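You operate a simulated robot arm through the tools that you are given. There is no shell and no other tool.

Carry out the task below with a simulated robot arm. There is one attempt and no reset: what you move stays moved.

TASK
Shut the fence and comb both ends of the pack even.
Fine: use the comb that the white order sheet names; it goes back on its mat. Set down upright: what you pick out.
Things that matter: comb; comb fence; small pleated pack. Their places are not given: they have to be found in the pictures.

It is judged by the outcome, as a careful person would: the job done as asked, and still so three seconds after it is handed in. It fails if anything else is knocked over, pushed out of place, dropped, spilled or broken. Flat cloth is picked up by pressing the open fingertips on it (5 to 10 N) and closing them slowly along it; thin cloth reads only 2 to 8 mm in the jaws.

THE ROBOT
A 6-joint arm with a two-finger gripper, fixed in place. Base frame: the origin is at the foot of the arm, x ahead of it, y to its left, z up; the work surface is at about z = 0. Lengths are in mm, angles in degrees, forces in N, time in s.
With the tool pointing down near the work surface it reaches from about 240 to 620 mm from the base axis. Its first joint turns from -66.0 to 66.0 degrees. Payload 1.37 kg.
The TCP is the grasp point between the finger pads, 22 mm short of the fingertips. In the tool frame z runs along the fingers and y along their closing line. The gripper opens to 92 mm; its body begins 65 mm behind the TCP.
Orientation is that of the tool frame in the base frame, as [roll, pitch, yaw] about the fixed x, y, z axes, in that order (R = Rz(yaw) Ry(pitch) Rx(roll)). With the fingers straight down and closing along the base's y, the tool's x points along the base's -x, its y along +y and its z along -z.

THE INTERFACE
- The arm moves only by the tool play_rows. Its argument "steps" is a list of rows, each a list of 7 numbers: the shift along the tool's x, y, z in mm, then the turn, a rotation vector about the tool's x, y, z in degrees, then the gripper command, from -1 (shut) to 1 (fully open), values between in proportion. In form: [[x, y, z, ax, ay, az, gripper], ...]. A call has 1 to 20 rows; each row is the pose to reach, as a shift and turn from the pose commanded when the call began, along the tool's axes at that moment. Rows are played at 5 a second. More than 50 mm and 8.6 degrees between two rows, or a gripper value outside its range, and nothing of the call is played. A pose out of reach is approached as far as the arm can. The call stops where the force on the tool passes 50 N (or 10 N more than at its start, if that is more) or the arm is blocked; 0.2 s more then pass. Each finger travels about 59.9 mm/s and halts on what it meets, pressing with about 23 N; the grip force reading is that of the motor and also rises with nothing between the fingers. The clock runs only during rows and for 0.2 s after the last one: add rows that repeat a pose to give the fingers time. The reply holds the time, the measured pose of the TCP, the force on the tool along the base axes, the opening and the grip force, in the units named above and with some noise, with the torque about the TCP (base axes, N m) and any sound that the robot's microphone picked up.
- Cameras (640 x 400 px; columns grow to the right, rows downward): "scene" is fixed at [43.9, -435.3, 582.1]; the picture's right is [0.77, -0.64, 0.00], its down [-0.35, -0.42, -0.83] and it looks along [0.53, 0.64, -0.55] (base axes); focal length 350 px, centre (320, 200). "wrist" rides on the gripper at [71, 19, -102] in the tool frame; the picture's right is [-0.26, 0.96, 0.00], its down [-0.75, -0.20, -0.63] and it looks along [-0.60, -0.16, 0.78] (tool axes); focal length 280 px, centre (320, 200).
- capture(camera): a new picture of that camera. No time passes.
- point_at(camera, pixels): for up to 12 pixels [column, row] of the newest picture of that camera ("zoom" is the newest enlarged one), the place [x, y, z] in the base frame of the surface seen there, good to about 2 mm, but the place of the scene camera against the robot may be out by one fixed shift of up to 12 mm in any direction. No time passes.
- close_up(camera, box): a new picture of the part [left, top, right, bottom] of that camera's present view, enlarged. No time passes.
- job_done(): hands the job in; it is judged then, once.

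Open the gripper and draw the arm clear of the work before you hand the job in, unless the task says otherwise.

The tools are called by a JSON object that holds its "name" and its "arguments". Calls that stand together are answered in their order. play_rows: Moves the arm, as the interface text tells. Its arguments: {"type":"object","properties":{"steps":{"type":"array"}},"required":["steps"]} The other tools are called the same way: capture (camera) takes a picture; point_at (camera, pixels) gives the place of the surface under pixels of a picture; close_up (camera, box) takes an enlarged picture of a part of a camera's view; job_done () hands the job in.

At the start:

```text
t: 0.0
tool_pos: [397.4, -190.4, 327.2]
tool_rot: [-180.0, 0.1, 179.9]
force: [-0.1, 0.7, -0.5]
moment: [-0.02, 0.02, -0.04]
grip_width: 91.8
gripper_force: 0.1
```

scene: 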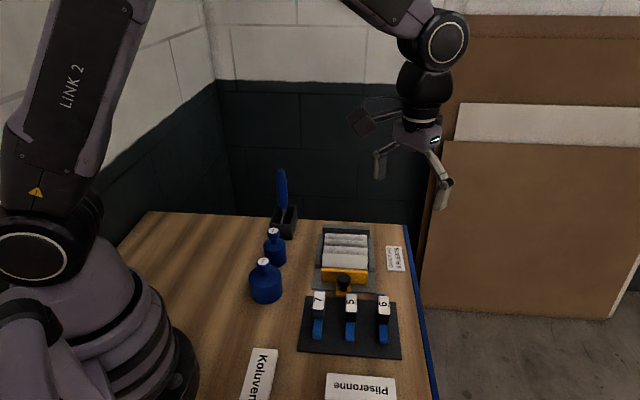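
wrist: 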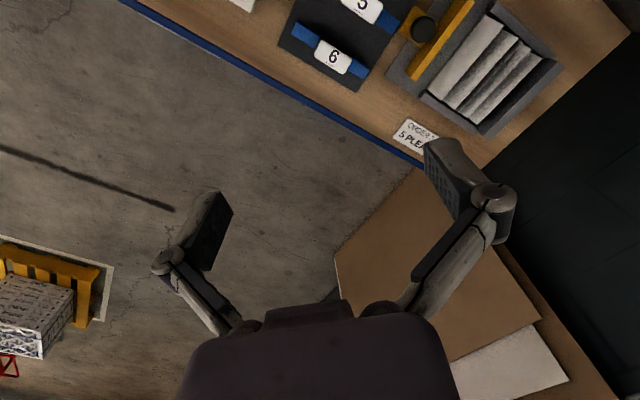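

The scene picture shows a mat with three combs (7, 5, 6) at about (350,320), a tray with a pleated pack at (345,250), and a white order sheet at (395,258). I take close-ups to read them.

{"name": "close_up", "arguments": {"camera": "scene", "box": [290, 210, 420, 291]}}

{"name": "close_up", "arguments": {"camera": "wrist", "box": [380, 100, 460, 150]}}

{"name": "close_up", "arguments": {"camera": "scene", "box": [290, 280, 418, 360]}}

```text
4.92 times, centred on (355, 250) of scene
```

zoom: 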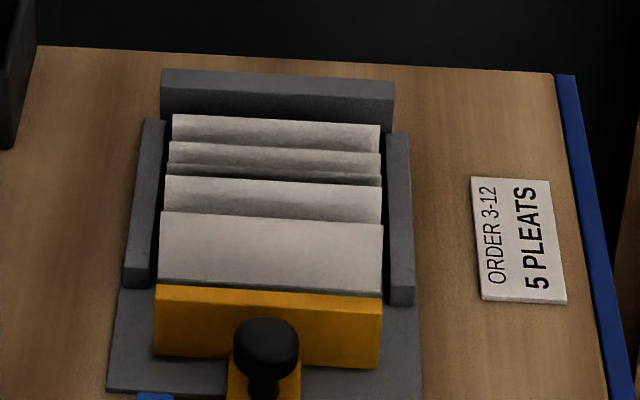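

```text
8.00 times, centred on (420, 125) of wrist
```

zoom: 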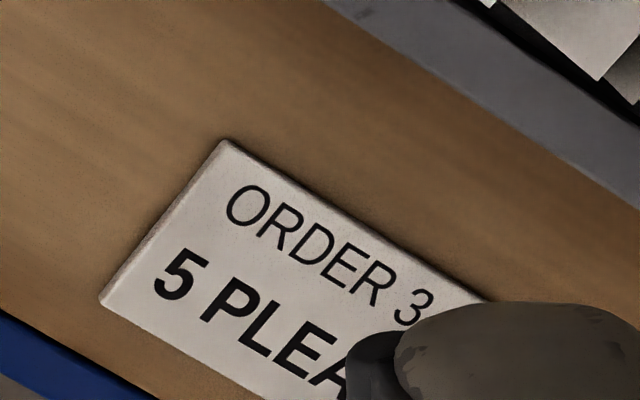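

```text
5.00 times, centred on (354, 320) of scene
```

zoom: 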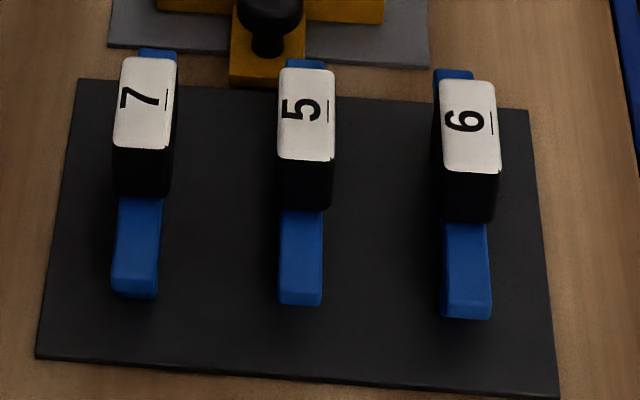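

The order sheet reads "ORDER 3-12, 5 PLEATS", so comb 5 (middle, at scene (350,320)). I look at the other cards and measure the places of the objects.

{"name": "close_up", "arguments": {"camera": "scene", "box": [220, 335, 420, 400]}}

{"name": "close_up", "arguments": {"camera": "wrist", "box": [260, 0, 580, 200]}}

{"name": "point_at", "arguments": {"camera": "scene", "pixels": [[318, 286], [369, 290], [323, 232], [370, 238], [323, 228], [369, 232], [344, 279], [344, 290], [322, 270], [367, 274], [385, 260], [404, 270]]}}

{"name": "point_at", "arguments": {"camera": "wrist", "pixels": [[335, 55], [300, 30], [365, 72], [422, 28], [440, 40], [470, 60], [495, 70], [515, 85], [478, 130], [555, 65], [385, 80], [415, 130]]}}

```text
3.20 times, centred on (320, 368) of scene
```

zoom: 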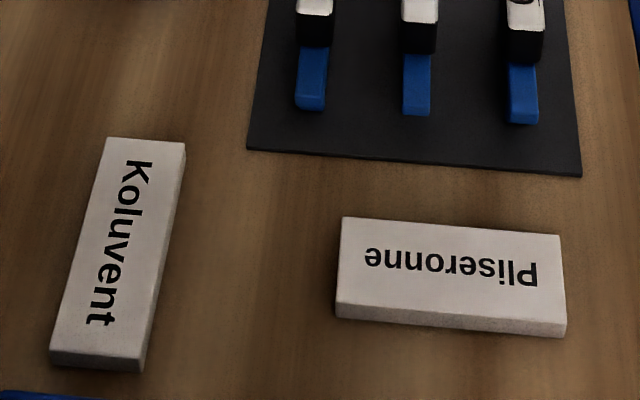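

```text
2.00 times, centred on (420, 100) of wrist
```

zoom: 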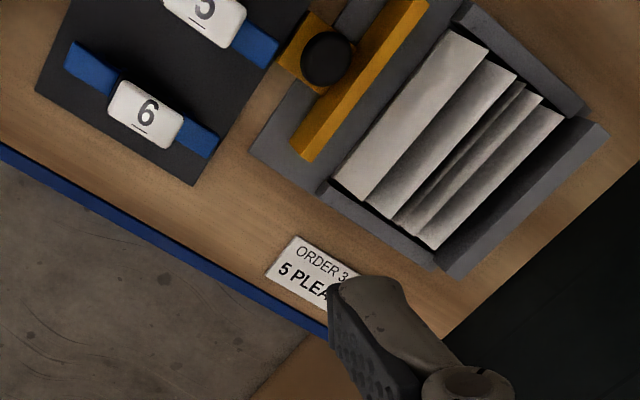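

```text
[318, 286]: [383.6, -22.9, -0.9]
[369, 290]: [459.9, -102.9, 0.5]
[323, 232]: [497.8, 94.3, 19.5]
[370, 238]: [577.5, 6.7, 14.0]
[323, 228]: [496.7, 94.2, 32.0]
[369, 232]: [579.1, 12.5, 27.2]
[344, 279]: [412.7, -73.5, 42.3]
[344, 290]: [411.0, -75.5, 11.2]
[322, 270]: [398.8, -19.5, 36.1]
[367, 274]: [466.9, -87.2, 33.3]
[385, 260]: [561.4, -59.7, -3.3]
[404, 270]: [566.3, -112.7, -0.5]
```

```text
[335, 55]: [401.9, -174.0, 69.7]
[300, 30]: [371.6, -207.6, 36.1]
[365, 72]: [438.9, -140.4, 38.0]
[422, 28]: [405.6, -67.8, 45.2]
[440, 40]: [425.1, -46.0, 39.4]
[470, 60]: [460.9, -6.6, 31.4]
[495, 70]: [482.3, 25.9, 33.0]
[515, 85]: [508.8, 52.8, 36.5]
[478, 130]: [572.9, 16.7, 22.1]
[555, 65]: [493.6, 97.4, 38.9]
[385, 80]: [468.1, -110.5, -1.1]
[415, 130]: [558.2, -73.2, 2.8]
```

I measure the comb 5 and mat places more closely before moving.

{"name": "point_at", "arguments": {"camera": "scene", "pixels": [[318, 298], [350, 300], [384, 304], [351, 293], [351, 339], [346, 299], [356, 300], [306, 297], [396, 302], [299, 351], [400, 358], [351, 319]]}}

{"name": "point_at", "arguments": {"camera": "scene", "pixels": [[344, 277], [265, 290], [263, 262], [273, 250], [273, 232], [283, 225], [282, 175], [340, 265], [340, 255], [343, 246], [345, 241], [346, 236]]}}

```text
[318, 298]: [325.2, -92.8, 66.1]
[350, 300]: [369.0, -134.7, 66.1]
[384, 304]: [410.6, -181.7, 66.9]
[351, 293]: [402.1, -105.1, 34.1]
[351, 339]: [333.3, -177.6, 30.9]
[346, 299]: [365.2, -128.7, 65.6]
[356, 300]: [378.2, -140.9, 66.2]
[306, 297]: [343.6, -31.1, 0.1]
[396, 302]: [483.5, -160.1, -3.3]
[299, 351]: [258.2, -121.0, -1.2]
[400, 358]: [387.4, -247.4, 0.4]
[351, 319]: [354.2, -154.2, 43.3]
```

```text
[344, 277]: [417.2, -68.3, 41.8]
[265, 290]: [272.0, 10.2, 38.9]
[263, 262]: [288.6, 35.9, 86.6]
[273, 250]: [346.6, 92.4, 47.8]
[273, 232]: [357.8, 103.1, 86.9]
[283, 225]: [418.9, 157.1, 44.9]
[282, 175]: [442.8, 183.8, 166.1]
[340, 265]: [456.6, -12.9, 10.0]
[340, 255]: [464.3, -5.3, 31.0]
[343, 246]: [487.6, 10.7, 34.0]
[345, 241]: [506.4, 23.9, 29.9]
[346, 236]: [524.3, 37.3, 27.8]
```

The comb mat spans about x 258–483, y −31 to −247, with rows turned 45°. I turn the tool by 45° (closing line across the combs) and move to a viewpoint behind the mat to see it with the wrist camera.

{"name": "play_rows", "arguments": {"steps": [[11, 3, 0, 0, 0, -7.5, 1], [22, 7, 0, 0, 0, -15, 1], [34, 10, 0, 0, 0, -22.5, 1], [45, 13, 10, 0, 0, -30, 1], [56, 17, 20, 0, 0, -37.5, 1], [67, 20, 30, 0, 0, -45, 1]]}}

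{"name": "capture", "arguments": {"camera": "wrist"}}

{"name": "capture", "arguments": {"camera": "scene"}}

```text
t: 1.4
tool_pos: [330.8, -171.6, 297.6]
tool_rot: [-179.9, 0.1, -134.8]
force: [-0.6, 0.9, 0.9]
moment: [0.04, 0.0, 0.03]
grip_width: 92.2
gripper_force: 0.1
```

```text
taken
```

wrist: 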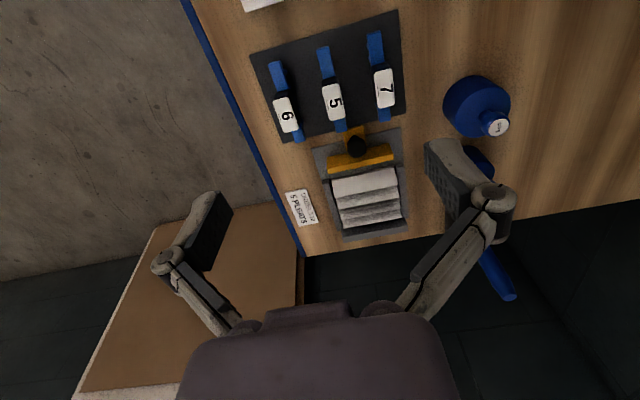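

```text
taken
```

scene: 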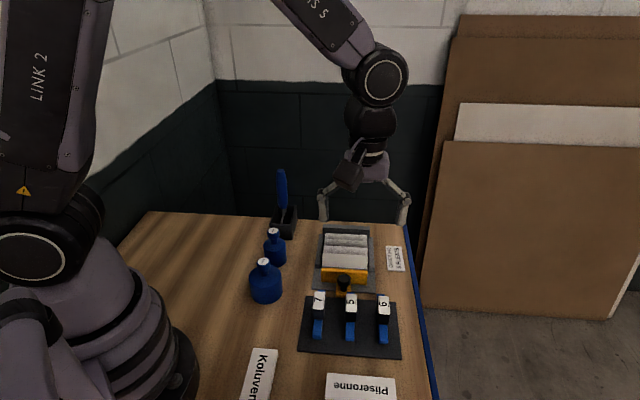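

The wrist view now shows the combs at (285,100), (332,95), (382,85), fence knob (357,147) and pack (367,200). I zoom in and measure these points with the wrist camera.

{"name": "close_up", "arguments": {"camera": "wrist", "box": [240, 0, 420, 112]}}

{"name": "close_up", "arguments": {"camera": "wrist", "box": [290, 120, 430, 207]}}

{"name": "close_up", "arguments": {"camera": "wrist", "box": [290, 165, 430, 252]}}

```text
3.56 times, centred on (330, 56) of wrist
```

zoom: 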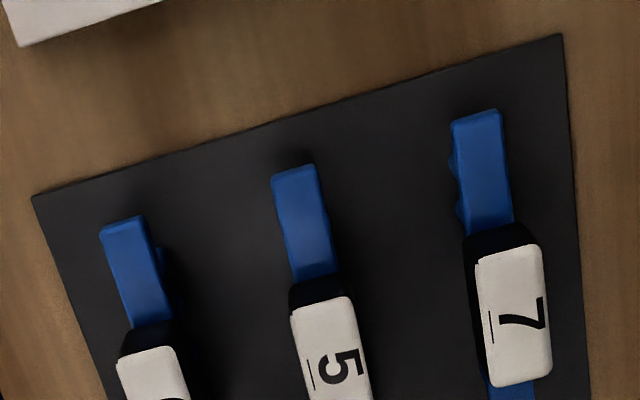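

```text
4.57 times, centred on (360, 164) of wrist
```

zoom: 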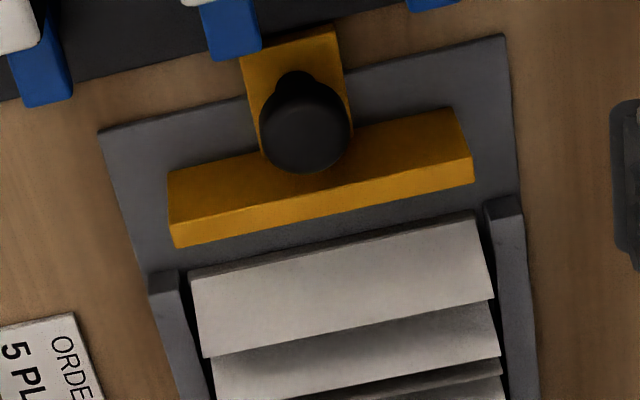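

```text
4.57 times, centred on (360, 208) of wrist
```

zoom: 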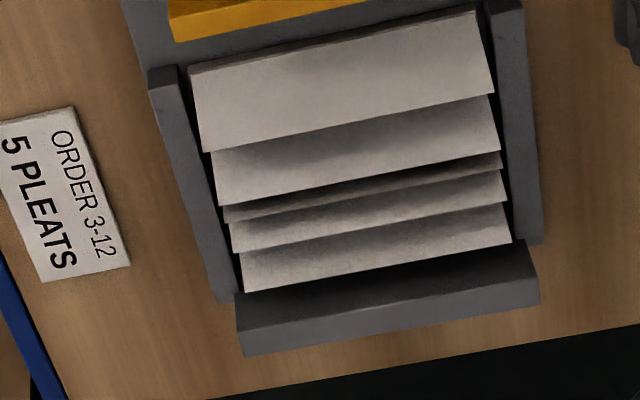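

I measure comb 5, fence and tray in the wrist view.

{"name": "point_at", "arguments": {"camera": "wrist", "pixels": [[322, 49], [334, 100], [325, 84], [339, 82], [330, 120], [344, 118], [340, 128], [383, 85], [285, 112], [357, 147], [346, 129], [363, 127]]}}

{"name": "point_at", "arguments": {"camera": "wrist", "pixels": [[328, 168], [392, 154], [328, 173], [393, 159], [312, 148], [400, 128], [324, 181], [401, 165], [342, 236], [406, 220], [343, 229], [404, 213]]}}

{"name": "point_at", "arguments": {"camera": "wrist", "pixels": [[365, 173], [366, 180], [368, 187], [369, 193], [371, 200], [372, 203], [373, 207], [374, 211], [375, 214], [376, 220], [377, 223], [378, 228]]}}

```text
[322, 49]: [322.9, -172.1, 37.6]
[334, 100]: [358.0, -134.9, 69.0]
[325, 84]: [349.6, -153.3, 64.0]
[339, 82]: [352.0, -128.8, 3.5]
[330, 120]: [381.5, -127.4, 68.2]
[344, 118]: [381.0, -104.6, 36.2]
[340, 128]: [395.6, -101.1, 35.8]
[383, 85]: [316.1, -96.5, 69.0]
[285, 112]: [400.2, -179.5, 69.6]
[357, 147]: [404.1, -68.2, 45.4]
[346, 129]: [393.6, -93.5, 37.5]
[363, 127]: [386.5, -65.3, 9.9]
```

```text
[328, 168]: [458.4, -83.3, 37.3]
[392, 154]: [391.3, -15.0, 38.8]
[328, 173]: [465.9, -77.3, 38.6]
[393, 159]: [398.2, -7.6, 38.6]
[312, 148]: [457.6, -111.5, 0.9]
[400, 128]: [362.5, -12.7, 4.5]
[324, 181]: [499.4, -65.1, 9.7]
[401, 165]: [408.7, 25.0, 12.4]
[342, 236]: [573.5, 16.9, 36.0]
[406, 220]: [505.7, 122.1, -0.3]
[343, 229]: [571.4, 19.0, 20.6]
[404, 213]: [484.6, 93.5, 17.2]
```

```text
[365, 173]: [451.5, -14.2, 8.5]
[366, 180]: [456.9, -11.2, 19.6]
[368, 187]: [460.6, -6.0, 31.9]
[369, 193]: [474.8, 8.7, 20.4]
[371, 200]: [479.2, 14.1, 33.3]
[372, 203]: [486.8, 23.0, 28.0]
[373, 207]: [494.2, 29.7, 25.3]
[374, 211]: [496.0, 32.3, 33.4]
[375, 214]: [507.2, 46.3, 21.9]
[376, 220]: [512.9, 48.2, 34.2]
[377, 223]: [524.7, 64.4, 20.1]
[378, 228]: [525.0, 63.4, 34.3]
```

The wrist measurement puts the fence knob near (404,−68,45), the fence face about 34 mm short of the pack, and comb 5's handle near (359,−137,69). I move above the knob at z≈150 for a closer look.

{"name": "play_rows", "arguments": {"steps": [[-25, 4, 28, 0, 0, 0, 1], [-50, 8, 57, 0, 0, 0, 1], [-75, 12, 86, 0, 0, 0, 0.6], [-100, 17, 115, 0, 0, 0, 0.2], [-125, 21, 145, 0, 0, 0, 0], [-125, 21, 145, 0, 0, 0, 0]]}}

{"name": "capture", "arguments": {"camera": "wrist"}}

{"name": "capture", "arguments": {"camera": "scene"}}

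```text
t: 2.8
tool_pos: [402.5, -66.4, 152.1]
tool_rot: [-179.9, 0.1, -135.0]
force: [0.4, 0.0, -0.8]
moment: [0.02, -0.03, 0.01]
grip_width: 46.0
gripper_force: 0.0
```

```text
taken
```

wrist: 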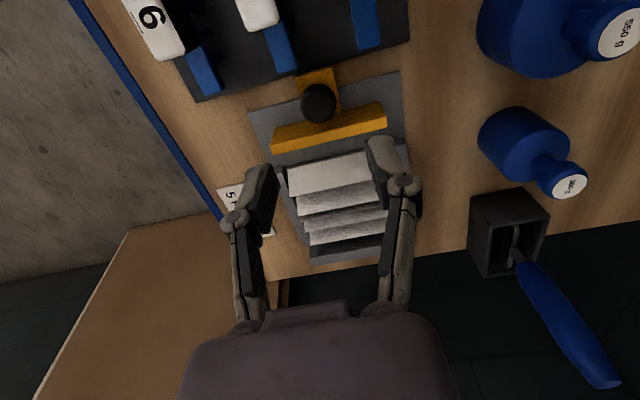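

```text
taken
```

scene: 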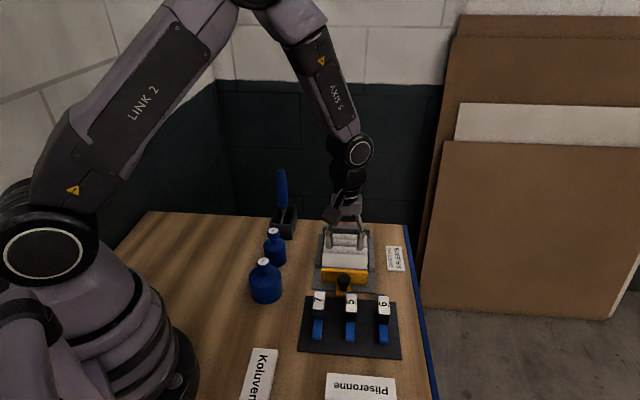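

The knob is at (319,104) in this view, with the fence below it. I measure it again and zoom.

{"name": "close_up", "arguments": {"camera": "wrist", "box": [240, 60, 420, 172]}}

{"name": "point_at", "arguments": {"camera": "wrist", "pixels": [[319, 100], [304, 104], [335, 102], [319, 88], [320, 118], [298, 76], [333, 72], [273, 137], [386, 112], [272, 152], [386, 124], [318, 72]]}}

{"name": "point_at", "arguments": {"camera": "wrist", "pixels": [[285, 58], [279, 50], [294, 70], [262, 20], [290, 168], [289, 190], [300, 196], [300, 210], [350, 205], [248, 115], [398, 76], [405, 148]]}}

```text
3.56 times, centred on (330, 116) of wrist
```

zoom: 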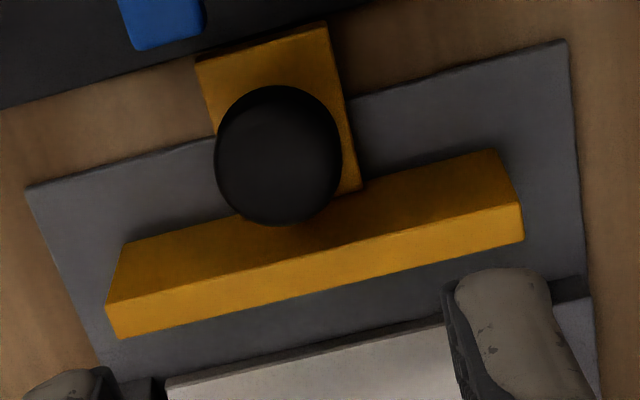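

```text
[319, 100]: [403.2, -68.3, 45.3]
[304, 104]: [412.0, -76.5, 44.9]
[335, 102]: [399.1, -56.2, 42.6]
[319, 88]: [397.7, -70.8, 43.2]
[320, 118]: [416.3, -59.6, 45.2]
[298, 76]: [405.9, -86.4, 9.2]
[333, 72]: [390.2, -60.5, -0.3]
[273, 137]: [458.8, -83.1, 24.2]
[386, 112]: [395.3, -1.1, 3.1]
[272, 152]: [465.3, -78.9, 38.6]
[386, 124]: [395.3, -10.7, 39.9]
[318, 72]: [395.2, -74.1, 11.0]
```

```text
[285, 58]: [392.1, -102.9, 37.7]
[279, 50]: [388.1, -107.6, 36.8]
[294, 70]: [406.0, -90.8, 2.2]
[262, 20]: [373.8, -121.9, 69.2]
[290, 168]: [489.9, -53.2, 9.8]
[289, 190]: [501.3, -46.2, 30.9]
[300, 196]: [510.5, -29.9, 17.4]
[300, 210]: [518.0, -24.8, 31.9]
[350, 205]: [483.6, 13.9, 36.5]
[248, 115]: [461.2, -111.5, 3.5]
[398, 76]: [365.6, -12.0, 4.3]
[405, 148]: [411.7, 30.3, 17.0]
```

The knob centre is about (406,−66), about 25 mm across, top z 45. I descend with the fingers half open around it, tips staying above the tongue (z≈10).

{"name": "play_rows", "arguments": {"steps": [[-2.8, -2.2, 20, 0, 0, 0, 0], [-2.8, -2.2, 50, 0, 0, 0, 0], [-2.8, -2.2, 80, 0, 0, 0, 0], [-2.8, -2.2, 100, 0, 0, 0, 0], [-2.8, -2.2, 113, 0, 0, 0, 0], [-2.8, -2.2, 113, 0, 0, 0, 0]]}}

{"name": "capture", "arguments": {"camera": "wrist"}}

{"name": "close_up", "arguments": {"camera": "scene", "box": [280, 200, 420, 287]}}

```text
t: 4.2
tool_pos: [407.7, -67.3, 41.2]
tool_rot: [-180.0, 0.0, -135.1]
force: [-0.1, 0.6, 0.4]
moment: [-0.02, -0.01, -0.01]
grip_width: 46.2
gripper_force: 0.1
```

```text
taken
```

wrist: 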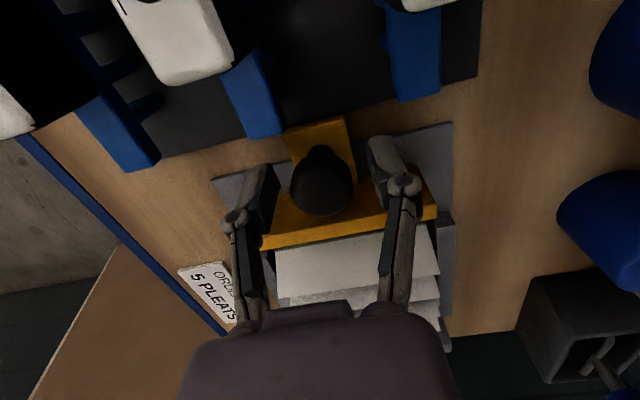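

```text
4.57 times, centred on (350, 244) of scene
```

zoom: 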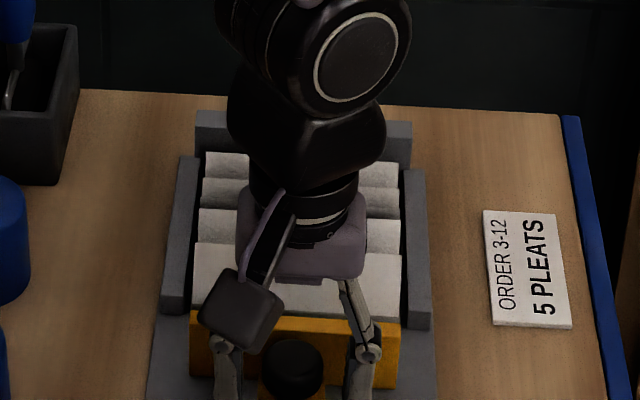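

The knob sits between the fingers at (320,183), well centred. The upper left also shows comb teeth, so I zoom in there before closing.

{"name": "close_up", "arguments": {"camera": "wrist", "box": [40, 0, 290, 156]}}

{"name": "close_up", "arguments": {"camera": "wrist", "box": [230, 110, 450, 247]}}

{"name": "point_at", "arguments": {"camera": "wrist", "pixels": [[320, 185], [292, 187], [352, 184], [268, 180], [380, 150], [258, 130], [245, 80]]}}

```text
2.56 times, centred on (165, 78) of wrist
```

zoom: 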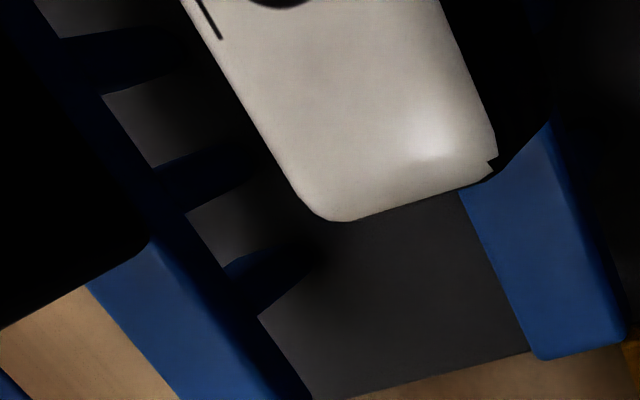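

```text
2.91 times, centred on (340, 178) of wrist
```

zoom: 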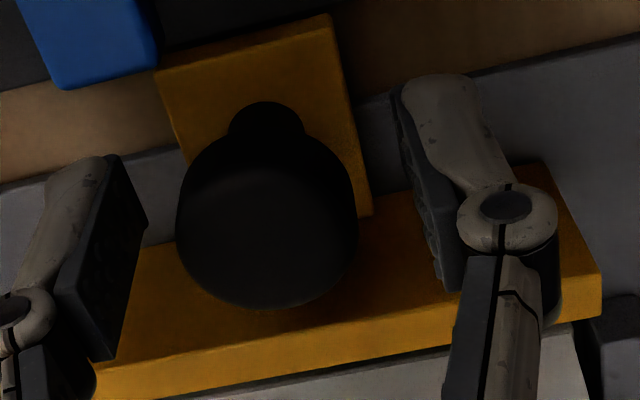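

```text
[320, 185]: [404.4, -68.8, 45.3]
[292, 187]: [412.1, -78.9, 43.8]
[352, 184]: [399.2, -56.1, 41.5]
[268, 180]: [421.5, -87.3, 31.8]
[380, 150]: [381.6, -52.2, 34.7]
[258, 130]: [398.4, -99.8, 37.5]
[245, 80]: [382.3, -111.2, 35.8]
```

Teeth hang down from the comb bars, so the combs stand on their teeth. The knob is about 1.3 mm off-centre between the fingers; I correct that and close on it.

{"name": "play_rows", "arguments": {"steps": [[0.5, 1.2, 0, 0, 0, 0, 0], [0.5, 1.2, 0, 0, 0, 0, -0.2], [0.5, 1.2, 0, 0, 0, 0, -0.4], [0.5, 1.2, 0, 0, 0, 0, -0.6], [0.5, 1.2, 0, 0, 0, 0, -0.6]]}}

```text
t: 5.4
tool_pos: [406.3, -66.5, 40.2]
tool_rot: [-179.8, 0.1, -134.9]
force: [3.8, -5.2, -1.4]
moment: [-0.05, -0.03, -0.03]
grip_width: 26.2
gripper_force: 28.1
```

Gripped the knob (26.2 mm). I push the fence along +u (tool −x) by 28 mm, watching force.

{"name": "play_rows", "arguments": {"steps": [[-4, 0, 0, 0, 0, 0, -0.6], [-9, 0, 0, 0, 0, 0, -0.6], [-14, 0, 0, 0, 0, 0, -0.6], [-19, 0, 0, 0, 0, 0, -0.6], [-24, 0, 0, 0, 0, 0, -0.6], [-28, 0, 0, 0, 0, 0, -0.6], [-28, 0, 0, 0, 0, 0, -0.6]]}}

{"name": "capture", "arguments": {"camera": "scene"}}

{"name": "capture", "arguments": {"camera": "wrist"}}

```text
t: 7.0
tool_pos: [427.0, -47.2, 39.9]
tool_rot: [-179.8, 0.2, -135.0]
force: [7.4, -8.3, 11.5]
moment: [-0.1, 0.0, -0.02]
grip_width: 26.2
gripper_force: 27.9
```

```text
taken
```

scene: 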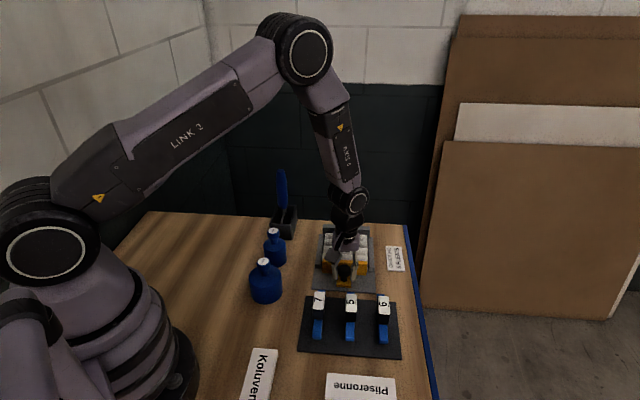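

```text
taken
```

wrist: 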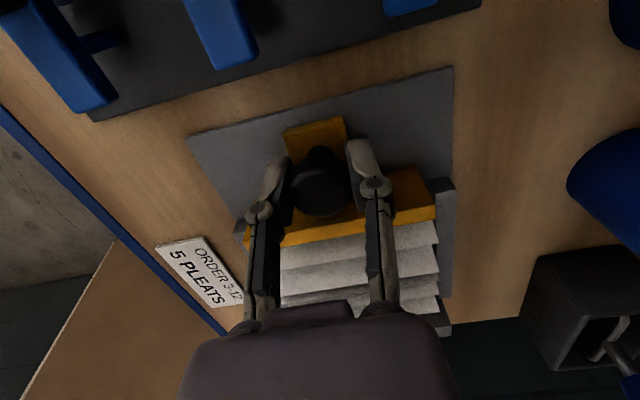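

The fence has advanced 28 mm and is now entering between the side walls near the pack, with no resistance along the push. I continue with smaller steps.

{"name": "play_rows", "arguments": {"steps": [[-2, 0, 0, 0, 0, 0, -0.6], [-4, 0, 0, 0, 0, 0, -0.6], [-6, 0, 0, 0, 0, 0, -0.6], [-6, 0, 0, 0, 0, 0, -0.6]]}}

{"name": "close_up", "arguments": {"camera": "wrist", "box": [180, 100, 500, 300]}}

{"name": "close_up", "arguments": {"camera": "scene", "box": [290, 210, 420, 291]}}

```text
t: 8.0
tool_pos: [429.5, -43.3, 38.8]
tool_rot: [-179.9, -0.1, -135.1]
force: [3.5, -32.5, -4.3]
moment: [-0.17, 0.05, -0.08]
grip_width: 26.5
gripper_force: 27.8
```

```text
2.00 times, centred on (340, 200) of wrist
```

zoom: 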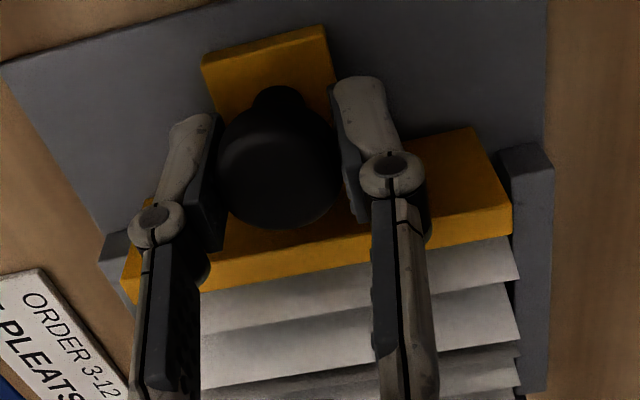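

```text
4.92 times, centred on (355, 250) of scene
```

zoom: 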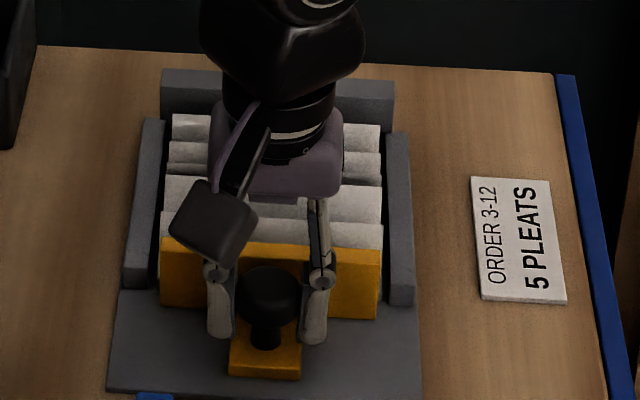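

Force now reads about 20 N against the push and 25 N sideways, so something may be binding. I measure the fence ends against the walls before pushing on.

{"name": "capture", "arguments": {"camera": "wrist"}}

{"name": "close_up", "arguments": {"camera": "wrist", "box": [215, 195, 275, 275]}}

{"name": "close_up", "arguments": {"camera": "wrist", "box": [400, 150, 470, 250]}}

{"name": "close_up", "arguments": {"camera": "scene", "box": [310, 245, 380, 290]}}

```text
taken
```

wrist: 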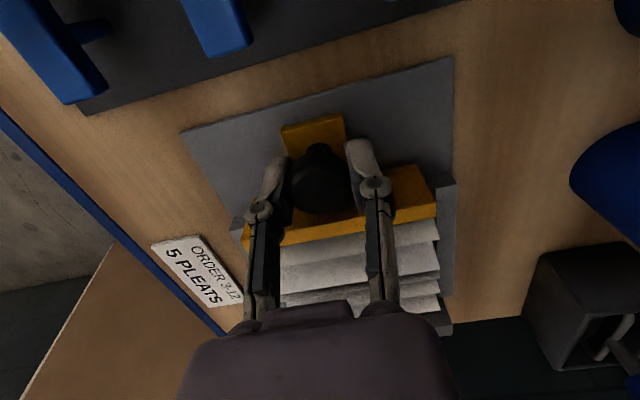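

```text
5.00 times, centred on (245, 235) of wrist
```

zoom: 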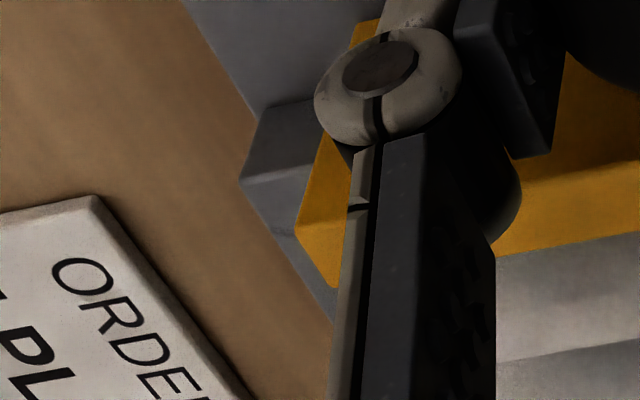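

```text
4.00 times, centred on (435, 200) of wrist
```

zoom: 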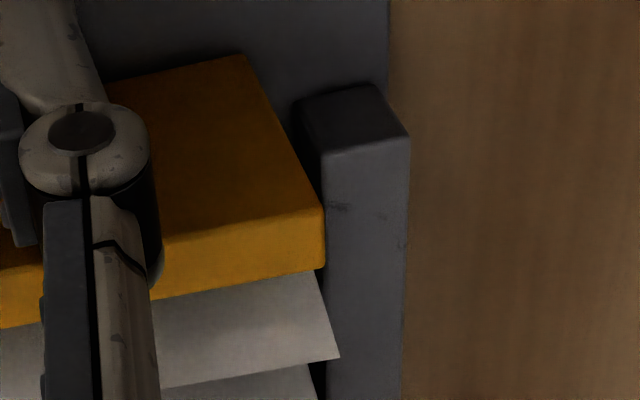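

```text
8.89 times, centred on (345, 268) of scene
```

zoom: 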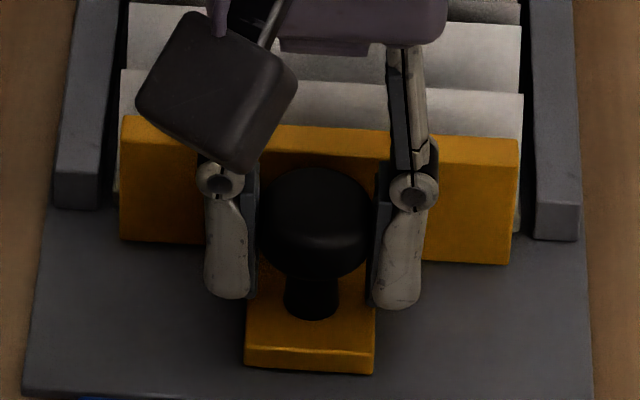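

I measure the fence corners and wall end corners in the wrist and scene pictures.

{"name": "point_at", "arguments": {"camera": "wrist", "pixels": [[417, 166], [434, 201], [434, 214], [422, 183], [435, 181], [444, 185], [425, 175], [441, 173], [430, 220], [240, 222], [243, 238], [250, 240]]}}

{"name": "point_at", "arguments": {"camera": "scene", "pixels": [[324, 260], [366, 264], [324, 269], [365, 271], [318, 264], [321, 264], [371, 268], [374, 268], [322, 254], [369, 257], [345, 266], [344, 283]]}}

```text
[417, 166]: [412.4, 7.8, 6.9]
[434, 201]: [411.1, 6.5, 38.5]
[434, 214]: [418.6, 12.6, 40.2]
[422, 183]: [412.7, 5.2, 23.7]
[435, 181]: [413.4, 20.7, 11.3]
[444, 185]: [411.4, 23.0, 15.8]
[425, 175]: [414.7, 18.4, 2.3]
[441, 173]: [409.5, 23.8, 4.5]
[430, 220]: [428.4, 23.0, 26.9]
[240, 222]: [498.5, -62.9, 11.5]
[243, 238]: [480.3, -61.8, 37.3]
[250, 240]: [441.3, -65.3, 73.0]
```

```text
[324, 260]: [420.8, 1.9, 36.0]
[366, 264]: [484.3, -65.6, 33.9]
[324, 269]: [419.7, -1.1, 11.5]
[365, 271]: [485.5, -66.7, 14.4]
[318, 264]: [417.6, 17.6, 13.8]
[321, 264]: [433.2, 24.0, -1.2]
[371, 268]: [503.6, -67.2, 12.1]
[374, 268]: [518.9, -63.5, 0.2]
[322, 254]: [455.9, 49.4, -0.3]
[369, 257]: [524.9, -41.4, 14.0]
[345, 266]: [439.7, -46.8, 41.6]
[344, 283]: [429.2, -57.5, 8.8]
```

The walls are low (z≈15) with about 5 mm clearance on each side, so it isn't jammed there; the side load is probably grip offset. I shift 1.2 mm sideways to relieve it and read the force.

{"name": "play_rows", "arguments": {"steps": [[0, -0.6, 0, 0, 0, 0, -0.6], [0, -1.2, 0, 0, 0, 0, -0.6], [0, -1.2, 0, 0, 0, 0, -0.6]]}}

```text
t: 8.8
tool_pos: [431.1, -43.9, 39.1]
tool_rot: [179.9, -0.1, -135.0]
force: [-3.6, -22.0, -11.2]
moment: [-0.07, 0.02, -0.02]
grip_width: 26.4
gripper_force: 28.2
```

Side load dropped to about 13 N. I ease a bit more sideways and push on 4 mm.

{"name": "play_rows", "arguments": {"steps": [[0, -0.8, 0.4, 0, 0, 0, -0.6], [-2, -0.8, 0.4, 0, 0, 0, -0.6], [-4, -0.8, 0.4, 0, 0, 0, -0.6], [-4, -0.8, 0.4, 0, 0, 0, -0.6]]}}

{"name": "close_up", "arguments": {"camera": "scene", "box": [290, 210, 420, 291]}}

```text
t: 9.8
tool_pos: [433.3, -40.9, 38.3]
tool_rot: [179.9, -0.1, -135.0]
force: [-19.1, -7.7, 4.1]
moment: [-0.13, 0.17, -0.01]
grip_width: 26.4
gripper_force: 28.3
```

```text
4.92 times, centred on (355, 250) of scene
```

zoom: 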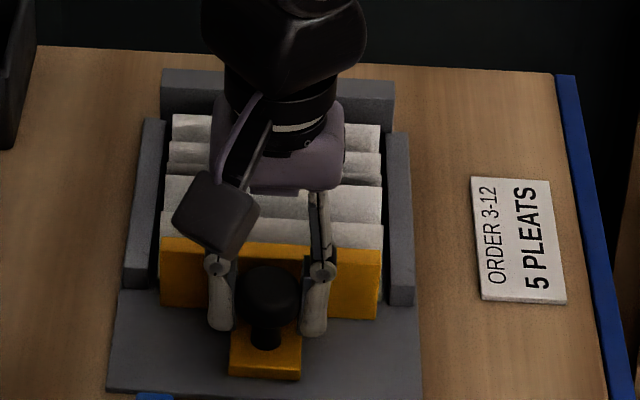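

The fingers slid a little on the knob while the fence stayed (tongue still at zoom (265,360)), so the fence has met a resistance of about 20 N. I release the knob, lift, and look whether the fence stays and how it stands to the pack.

{"name": "play_rows", "arguments": {"steps": [[2, 0, 0, 0, 0, 0, -0.4], [2, 0, 0, 0, 0, 0, 0], [2, 0, -20, 0, 0, 0, 0], [2, 0, -60, 0, 0, 0, 0], [40, 0, -100, 0, 0, 0, 0], [80, 0, -120, 0, 0, 0, 0], [80, 0, -120, 0, 0, 0, 0]]}}

{"name": "capture", "arguments": {"camera": "wrist"}}

{"name": "close_up", "arguments": {"camera": "scene", "box": [290, 210, 420, 291]}}

```text
refused: row 5 steps farther than a row can; nothing moved
```

```text
taken
```

wrist: 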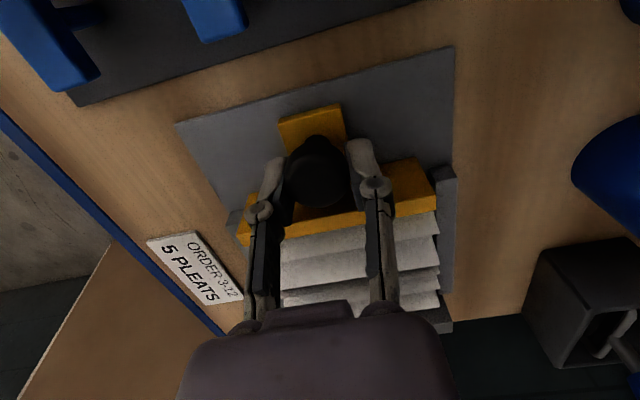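

```text
4.92 times, centred on (355, 250) of scene
```

zoom: 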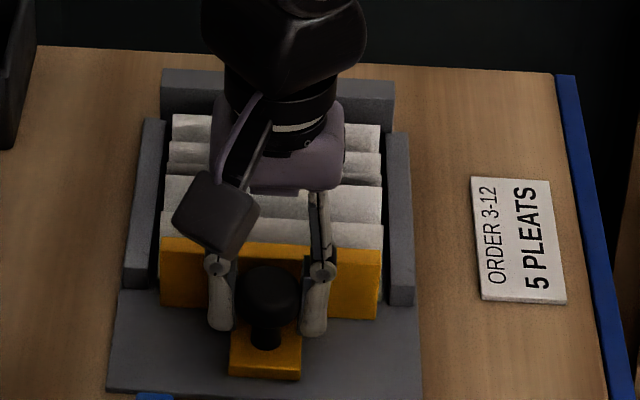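

The call was refused because one row stepped too far; I resend the release with shorter steps (each under 50 mm).

{"name": "play_rows", "arguments": {"steps": [[2, 0, 0, 0, 0, 0, -0.4], [2, 0, 0, 0, 0, 0, 0], [2, 0, -20, 0, 0, 0, 0], [2, 0, -60, 0, 0, 0, 0], [30, 0, -90, 0, 0, 0, 0], [60, 0, -110, 0, 0, 0, 0], [80, 0, -120, 0, 0, 0, 0], [80, 0, -120, 0, 0, 0, 0]]}}

{"name": "capture", "arguments": {"camera": "wrist"}}

{"name": "close_up", "arguments": {"camera": "scene", "box": [290, 210, 420, 291]}}

```text
t: 11.6
tool_pos: [377.7, -99.3, 159.4]
tool_rot: [-179.9, 0.1, -135.1]
force: [0.6, -0.3, 0.3]
moment: [0.0, 0.01, 0.01]
grip_width: 45.9
gripper_force: 0.1
```

```text
taken
```

wrist: 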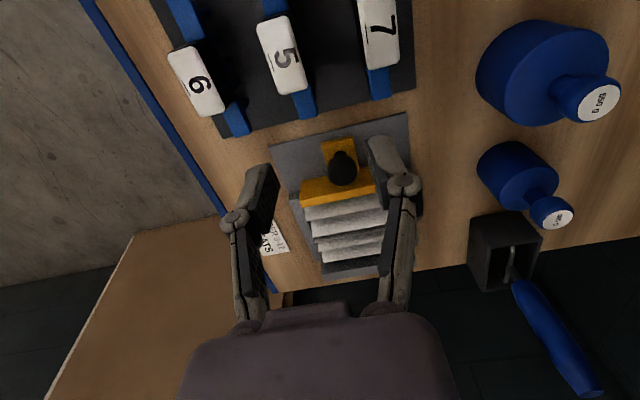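

```text
4.92 times, centred on (355, 250) of scene
```

zoom: 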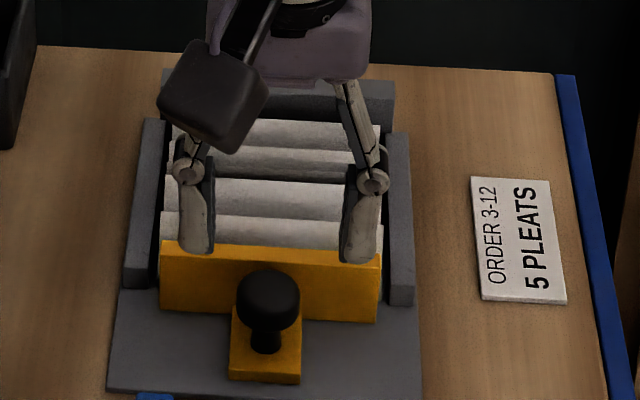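

The fence stayed up against the pack. I zoom in the wrist view on the fence/pack and on the combs.

{"name": "close_up", "arguments": {"camera": "wrist", "box": [260, 105, 430, 280]}}

{"name": "close_up", "arguments": {"camera": "wrist", "box": [150, 0, 420, 140]}}

{"name": "point_at", "arguments": {"camera": "wrist", "pixels": [[341, 168], [301, 186], [373, 173], [303, 202], [350, 192], [345, 202], [345, 212], [345, 217], [345, 227], [347, 238], [348, 243], [349, 252]]}}

```text
2.29 times, centred on (345, 192) of wrist
```

zoom: 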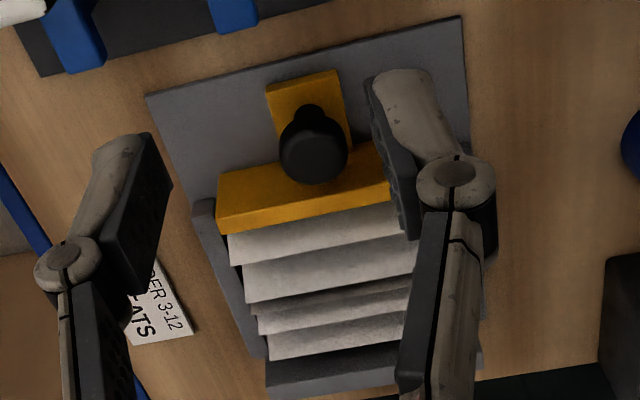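

```text
2.37 times, centred on (285, 70) of wrist
```

zoom: 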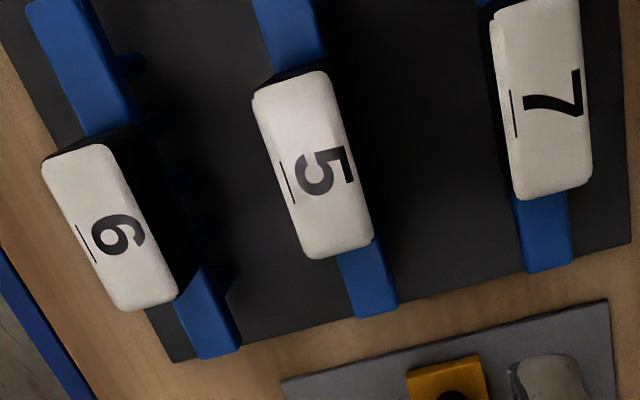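

```text
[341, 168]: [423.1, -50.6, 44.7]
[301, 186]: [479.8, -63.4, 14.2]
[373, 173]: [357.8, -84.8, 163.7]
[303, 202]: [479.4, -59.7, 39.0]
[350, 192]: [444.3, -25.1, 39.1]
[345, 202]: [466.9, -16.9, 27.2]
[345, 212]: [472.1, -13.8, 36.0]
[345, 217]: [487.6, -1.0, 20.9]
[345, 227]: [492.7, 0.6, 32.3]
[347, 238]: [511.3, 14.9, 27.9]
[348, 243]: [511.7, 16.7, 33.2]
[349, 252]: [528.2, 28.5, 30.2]
```

The fence face is now near u≈304 (≈29 mm forward). Before pushing harder I want the tooth pitch of comb 5, so I turn the tool so that the wrist camera looks across the combs from the side.

{"name": "play_rows", "arguments": {"steps": [[4, 3, 0, 0, 0, 8.2, 0], [8, 6, 0, 0, 0, 16.4, 0], [12, 9, 0, 0, 0, 24.6, 0], [16, 11, 5, 0, 0, 32.8, 0], [20, 13, 10, 0, 0, 41, 0], [24, 16, 15, 0, 0, 49.2, 0], [28, 19, 20, 0, 0, 57.4, 0], [32, 22, 25, 0, 0, 65.6, 0], [36, 24, 30, 0, 0, 73.8, 0], [39, 26, 35, 0, 0, 82, 0], [39, 26, 40, 0, 0, 90, 0], [39, 26, 44, 0, 0, 90, 0]]}}

{"name": "capture", "arguments": {"camera": "wrist"}}

{"name": "capture", "arguments": {"camera": "scene"}}

```text
t: 14.2
tool_pos: [331.8, -107.5, 114.7]
tool_rot: [179.9, 0.1, 134.8]
force: [0.0, -0.9, 0.4]
moment: [-0.05, -0.04, 0.0]
grip_width: 46.1
gripper_force: 0.1
```

```text
taken
```

wrist: 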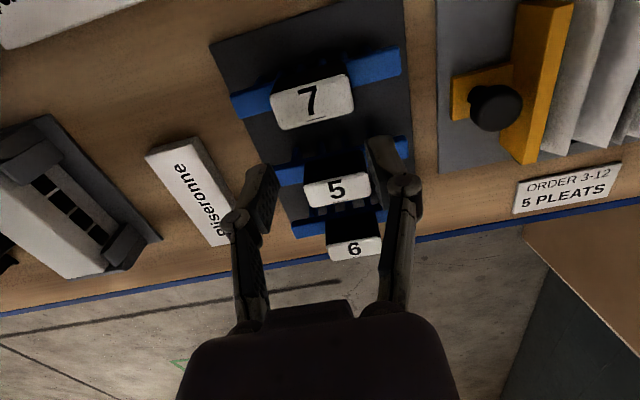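

```text
taken
```

scene: 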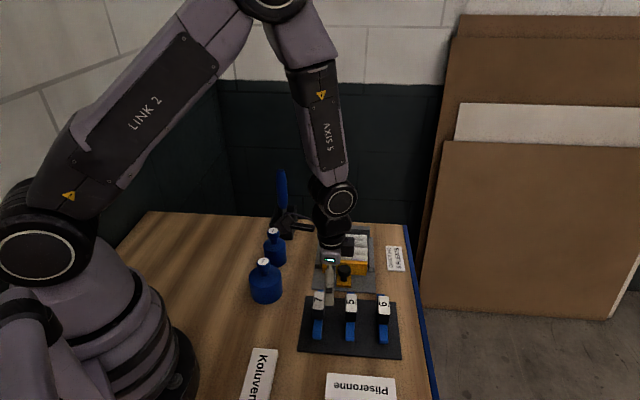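

Another object with a white pack and dark slots shows at the left (70,200) of the wrist view. I zoom in on it and on the combs.

{"name": "close_up", "arguments": {"camera": "wrist", "box": [0, 90, 240, 290]}}

{"name": "close_up", "arguments": {"camera": "wrist", "box": [210, 30, 430, 270]}}

{"name": "point_at", "arguments": {"camera": "wrist", "pixels": [[40, 125], [155, 238], [70, 275], [40, 185], [95, 240], [60, 205], [120, 255], [180, 170], [10, 160]]}}

```text
2.00 times, centred on (120, 190) of wrist
```

zoom: 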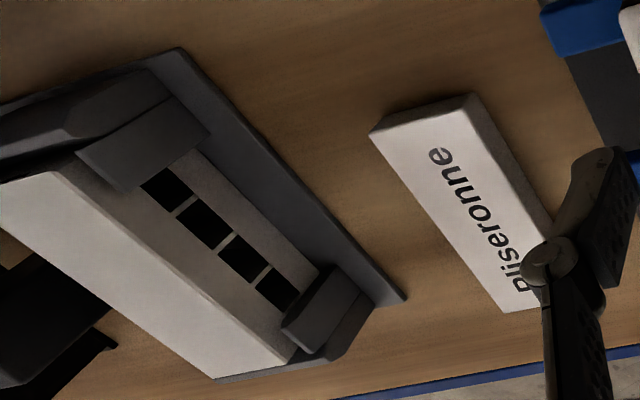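

```text
1.67 times, centred on (320, 150) of wrist
```

zoom: 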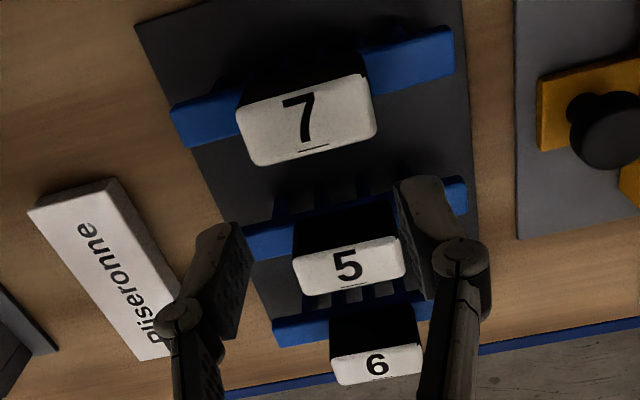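

```text
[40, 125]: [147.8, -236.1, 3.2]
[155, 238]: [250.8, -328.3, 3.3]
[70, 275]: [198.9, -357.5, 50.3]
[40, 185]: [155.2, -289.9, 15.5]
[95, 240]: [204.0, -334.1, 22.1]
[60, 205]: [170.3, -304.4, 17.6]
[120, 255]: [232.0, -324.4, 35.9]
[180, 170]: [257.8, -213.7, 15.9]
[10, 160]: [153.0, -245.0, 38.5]
```

Comb 5's teeth are just visible above its bar at (285–380,140–165). I enlarge that region.

{"name": "close_up", "arguments": {"camera": "wrist", "box": [260, 125, 420, 225]}}

{"name": "close_up", "arguments": {"camera": "wrist", "box": [220, 30, 420, 150]}}

```text
4.00 times, centred on (340, 175) of wrist
```

zoom: 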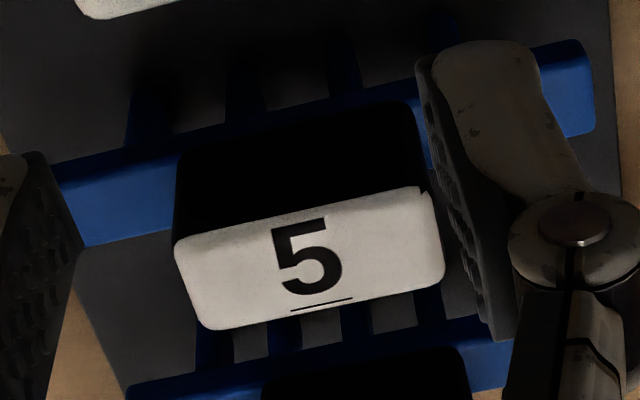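

```text
3.20 times, centred on (320, 90) of wrist
```

zoom: 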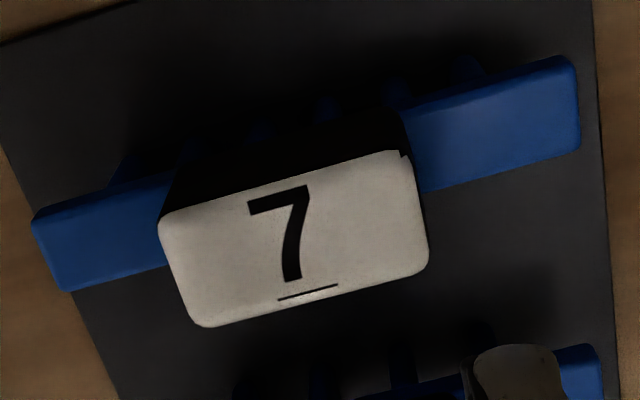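

Comb 5 has 4 teeth at roughly 19 mm pitch (comb 7 has 6), so the shut pack should be about 96 mm long and the fence still needs about 15 mm. First I check the other pack-like object to the side, moving up and back so the wrist camera can see it.

{"name": "play_rows", "arguments": {"steps": [[0, -10, -30, 0, 0, 0, 0], [0, -40, -60, 0, 0, 0, 0], [0, -80, -85, 0, 0, 0, 0], [0, -110, -100, 0, 0, 0, 0], [0, -110, -100, 0, 0, 0, 0]]}}

{"name": "capture", "arguments": {"camera": "wrist"}}

```text
t: 15.4
tool_pos: [252.1, -185.5, 214.9]
tool_rot: [179.9, 0.2, 135.0]
force: [-0.3, 0.4, 0.3]
moment: [0.03, -0.01, -0.03]
grip_width: 45.9
gripper_force: 0.1
```

```text
taken
```

wrist: 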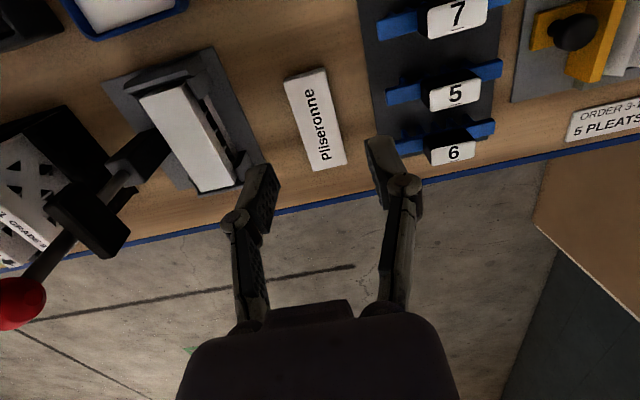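

That is a separate press with a red lever and other cards, not part of this job; the pack in the fenced tray is the one. I return above the fence at 45° with the fingers opened to 62 mm to push the fence face on both sides of the knob.

{"name": "play_rows", "arguments": {"steps": [[-2, 20, 0, 0, 0, -8.2, 0], [-5, 40, 0, 0, 0, -16.4, 0.1], [-7, 60, 0, 0, 0, -24.6, 0.2], [-9, 80, 0, 0, 0, -32.8, 0.35], [-12, 100, 0, 0, 0, -41, 0.35], [-14, 120, 10, 0, 0, -49.2, 0.35], [-16, 140, 25, 0, 0, -57.4, 0.35], [-19, 160, 40, 0, 0, -65.6, 0.35], [-21, 180, 55, 0, 0, -73.8, 0.35], [-23, 200, 70, 0, 0, -82, 0.35], [-25.6, 213, 85, 0, 0, -90, 0.35], [-25.6, 213, 95, 0, 0, -90, 0.35]]}}

{"name": "capture", "arguments": {"camera": "wrist"}}

{"name": "close_up", "arguments": {"camera": "scene", "box": [280, 200, 420, 287]}}

```text
t: 18.0
tool_pos: [422.3, -52.1, 120.6]
tool_rot: [-179.9, 0.1, -134.9]
force: [-0.9, 0.0, 0.5]
moment: [-0.02, 0.01, 0.01]
grip_width: 62.2
gripper_force: 0.0
```

```text
taken
```

wrist: 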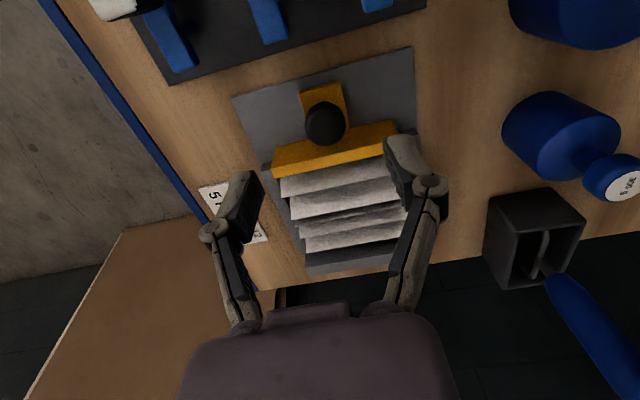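

```text
4.57 times, centred on (350, 244) of scene
```

zoom: 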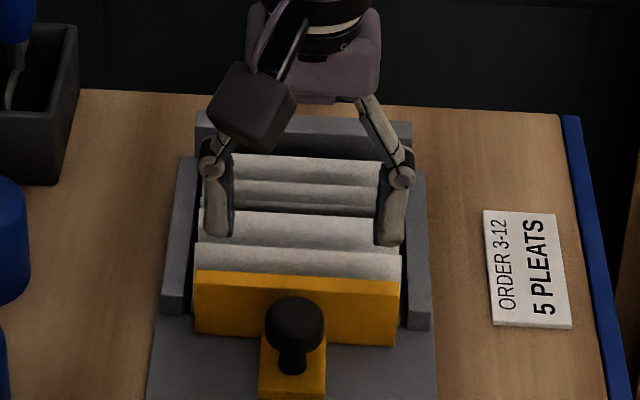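

I measure the fence and pack positions again from this closer view.

{"name": "point_at", "arguments": {"camera": "wrist", "pixels": [[325, 122], [273, 162], [396, 129], [274, 173], [384, 145], [335, 152], [335, 159], [262, 166], [333, 176], [335, 188], [337, 198], [338, 208]]}}

{"name": "close_up", "arguments": {"camera": "wrist", "box": [230, 80, 430, 280]}}

```text
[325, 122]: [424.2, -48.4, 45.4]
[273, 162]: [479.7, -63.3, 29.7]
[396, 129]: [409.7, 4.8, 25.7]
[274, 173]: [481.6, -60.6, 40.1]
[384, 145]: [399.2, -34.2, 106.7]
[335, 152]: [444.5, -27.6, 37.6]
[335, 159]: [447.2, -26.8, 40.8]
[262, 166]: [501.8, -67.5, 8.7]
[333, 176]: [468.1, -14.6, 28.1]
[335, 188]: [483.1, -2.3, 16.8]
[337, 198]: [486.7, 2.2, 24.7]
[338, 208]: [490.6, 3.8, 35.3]
```

```text
2.00 times, centred on (330, 180) of wrist
```

zoom: 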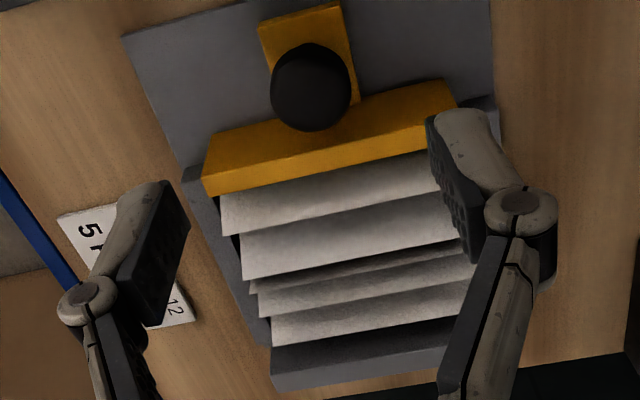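

Fence front face is at u≈294 and square to 45°. I lower the open fingers either side of the knob, tips to z≈12, then advance toward the fence face.

{"name": "play_rows", "arguments": {"steps": [[0, 0, 30, 0, 0, 0, 0.35], [0, 0, 60, 0, 0, 0, 0.35], [0, 0, 80, 0, 0, 0, 0.35], [0, 0, 86, 0, 0, 0, 0.35], [-5, 0, 86, 0, 0, 0, 0.35], [-10, 0, 86, 0, 0, 0, 0.35], [-14, 0, 86, 0, 0, 0, 0.35], [-14, 0, 86, 0, 0, 0, 0.35]]}}

{"name": "capture", "arguments": {"camera": "wrist"}}

```text
t: 19.8
tool_pos: [433.2, -42.0, 34.4]
tool_rot: [-180.0, 0.1, -135.0]
force: [0.0, -0.5, -0.5]
moment: [-0.02, 0.05, -0.04]
grip_width: 61.9
gripper_force: 0.0
```

```text
taken
```

wrist: 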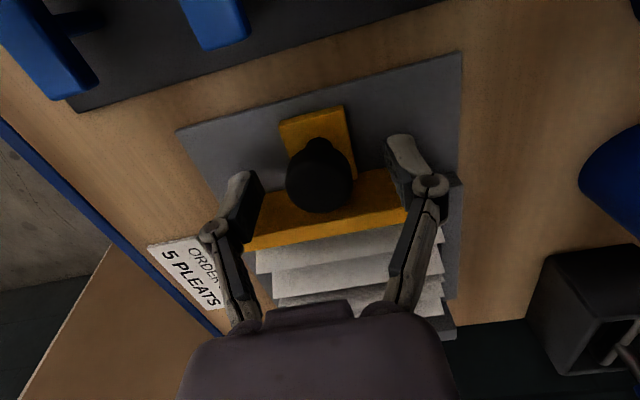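

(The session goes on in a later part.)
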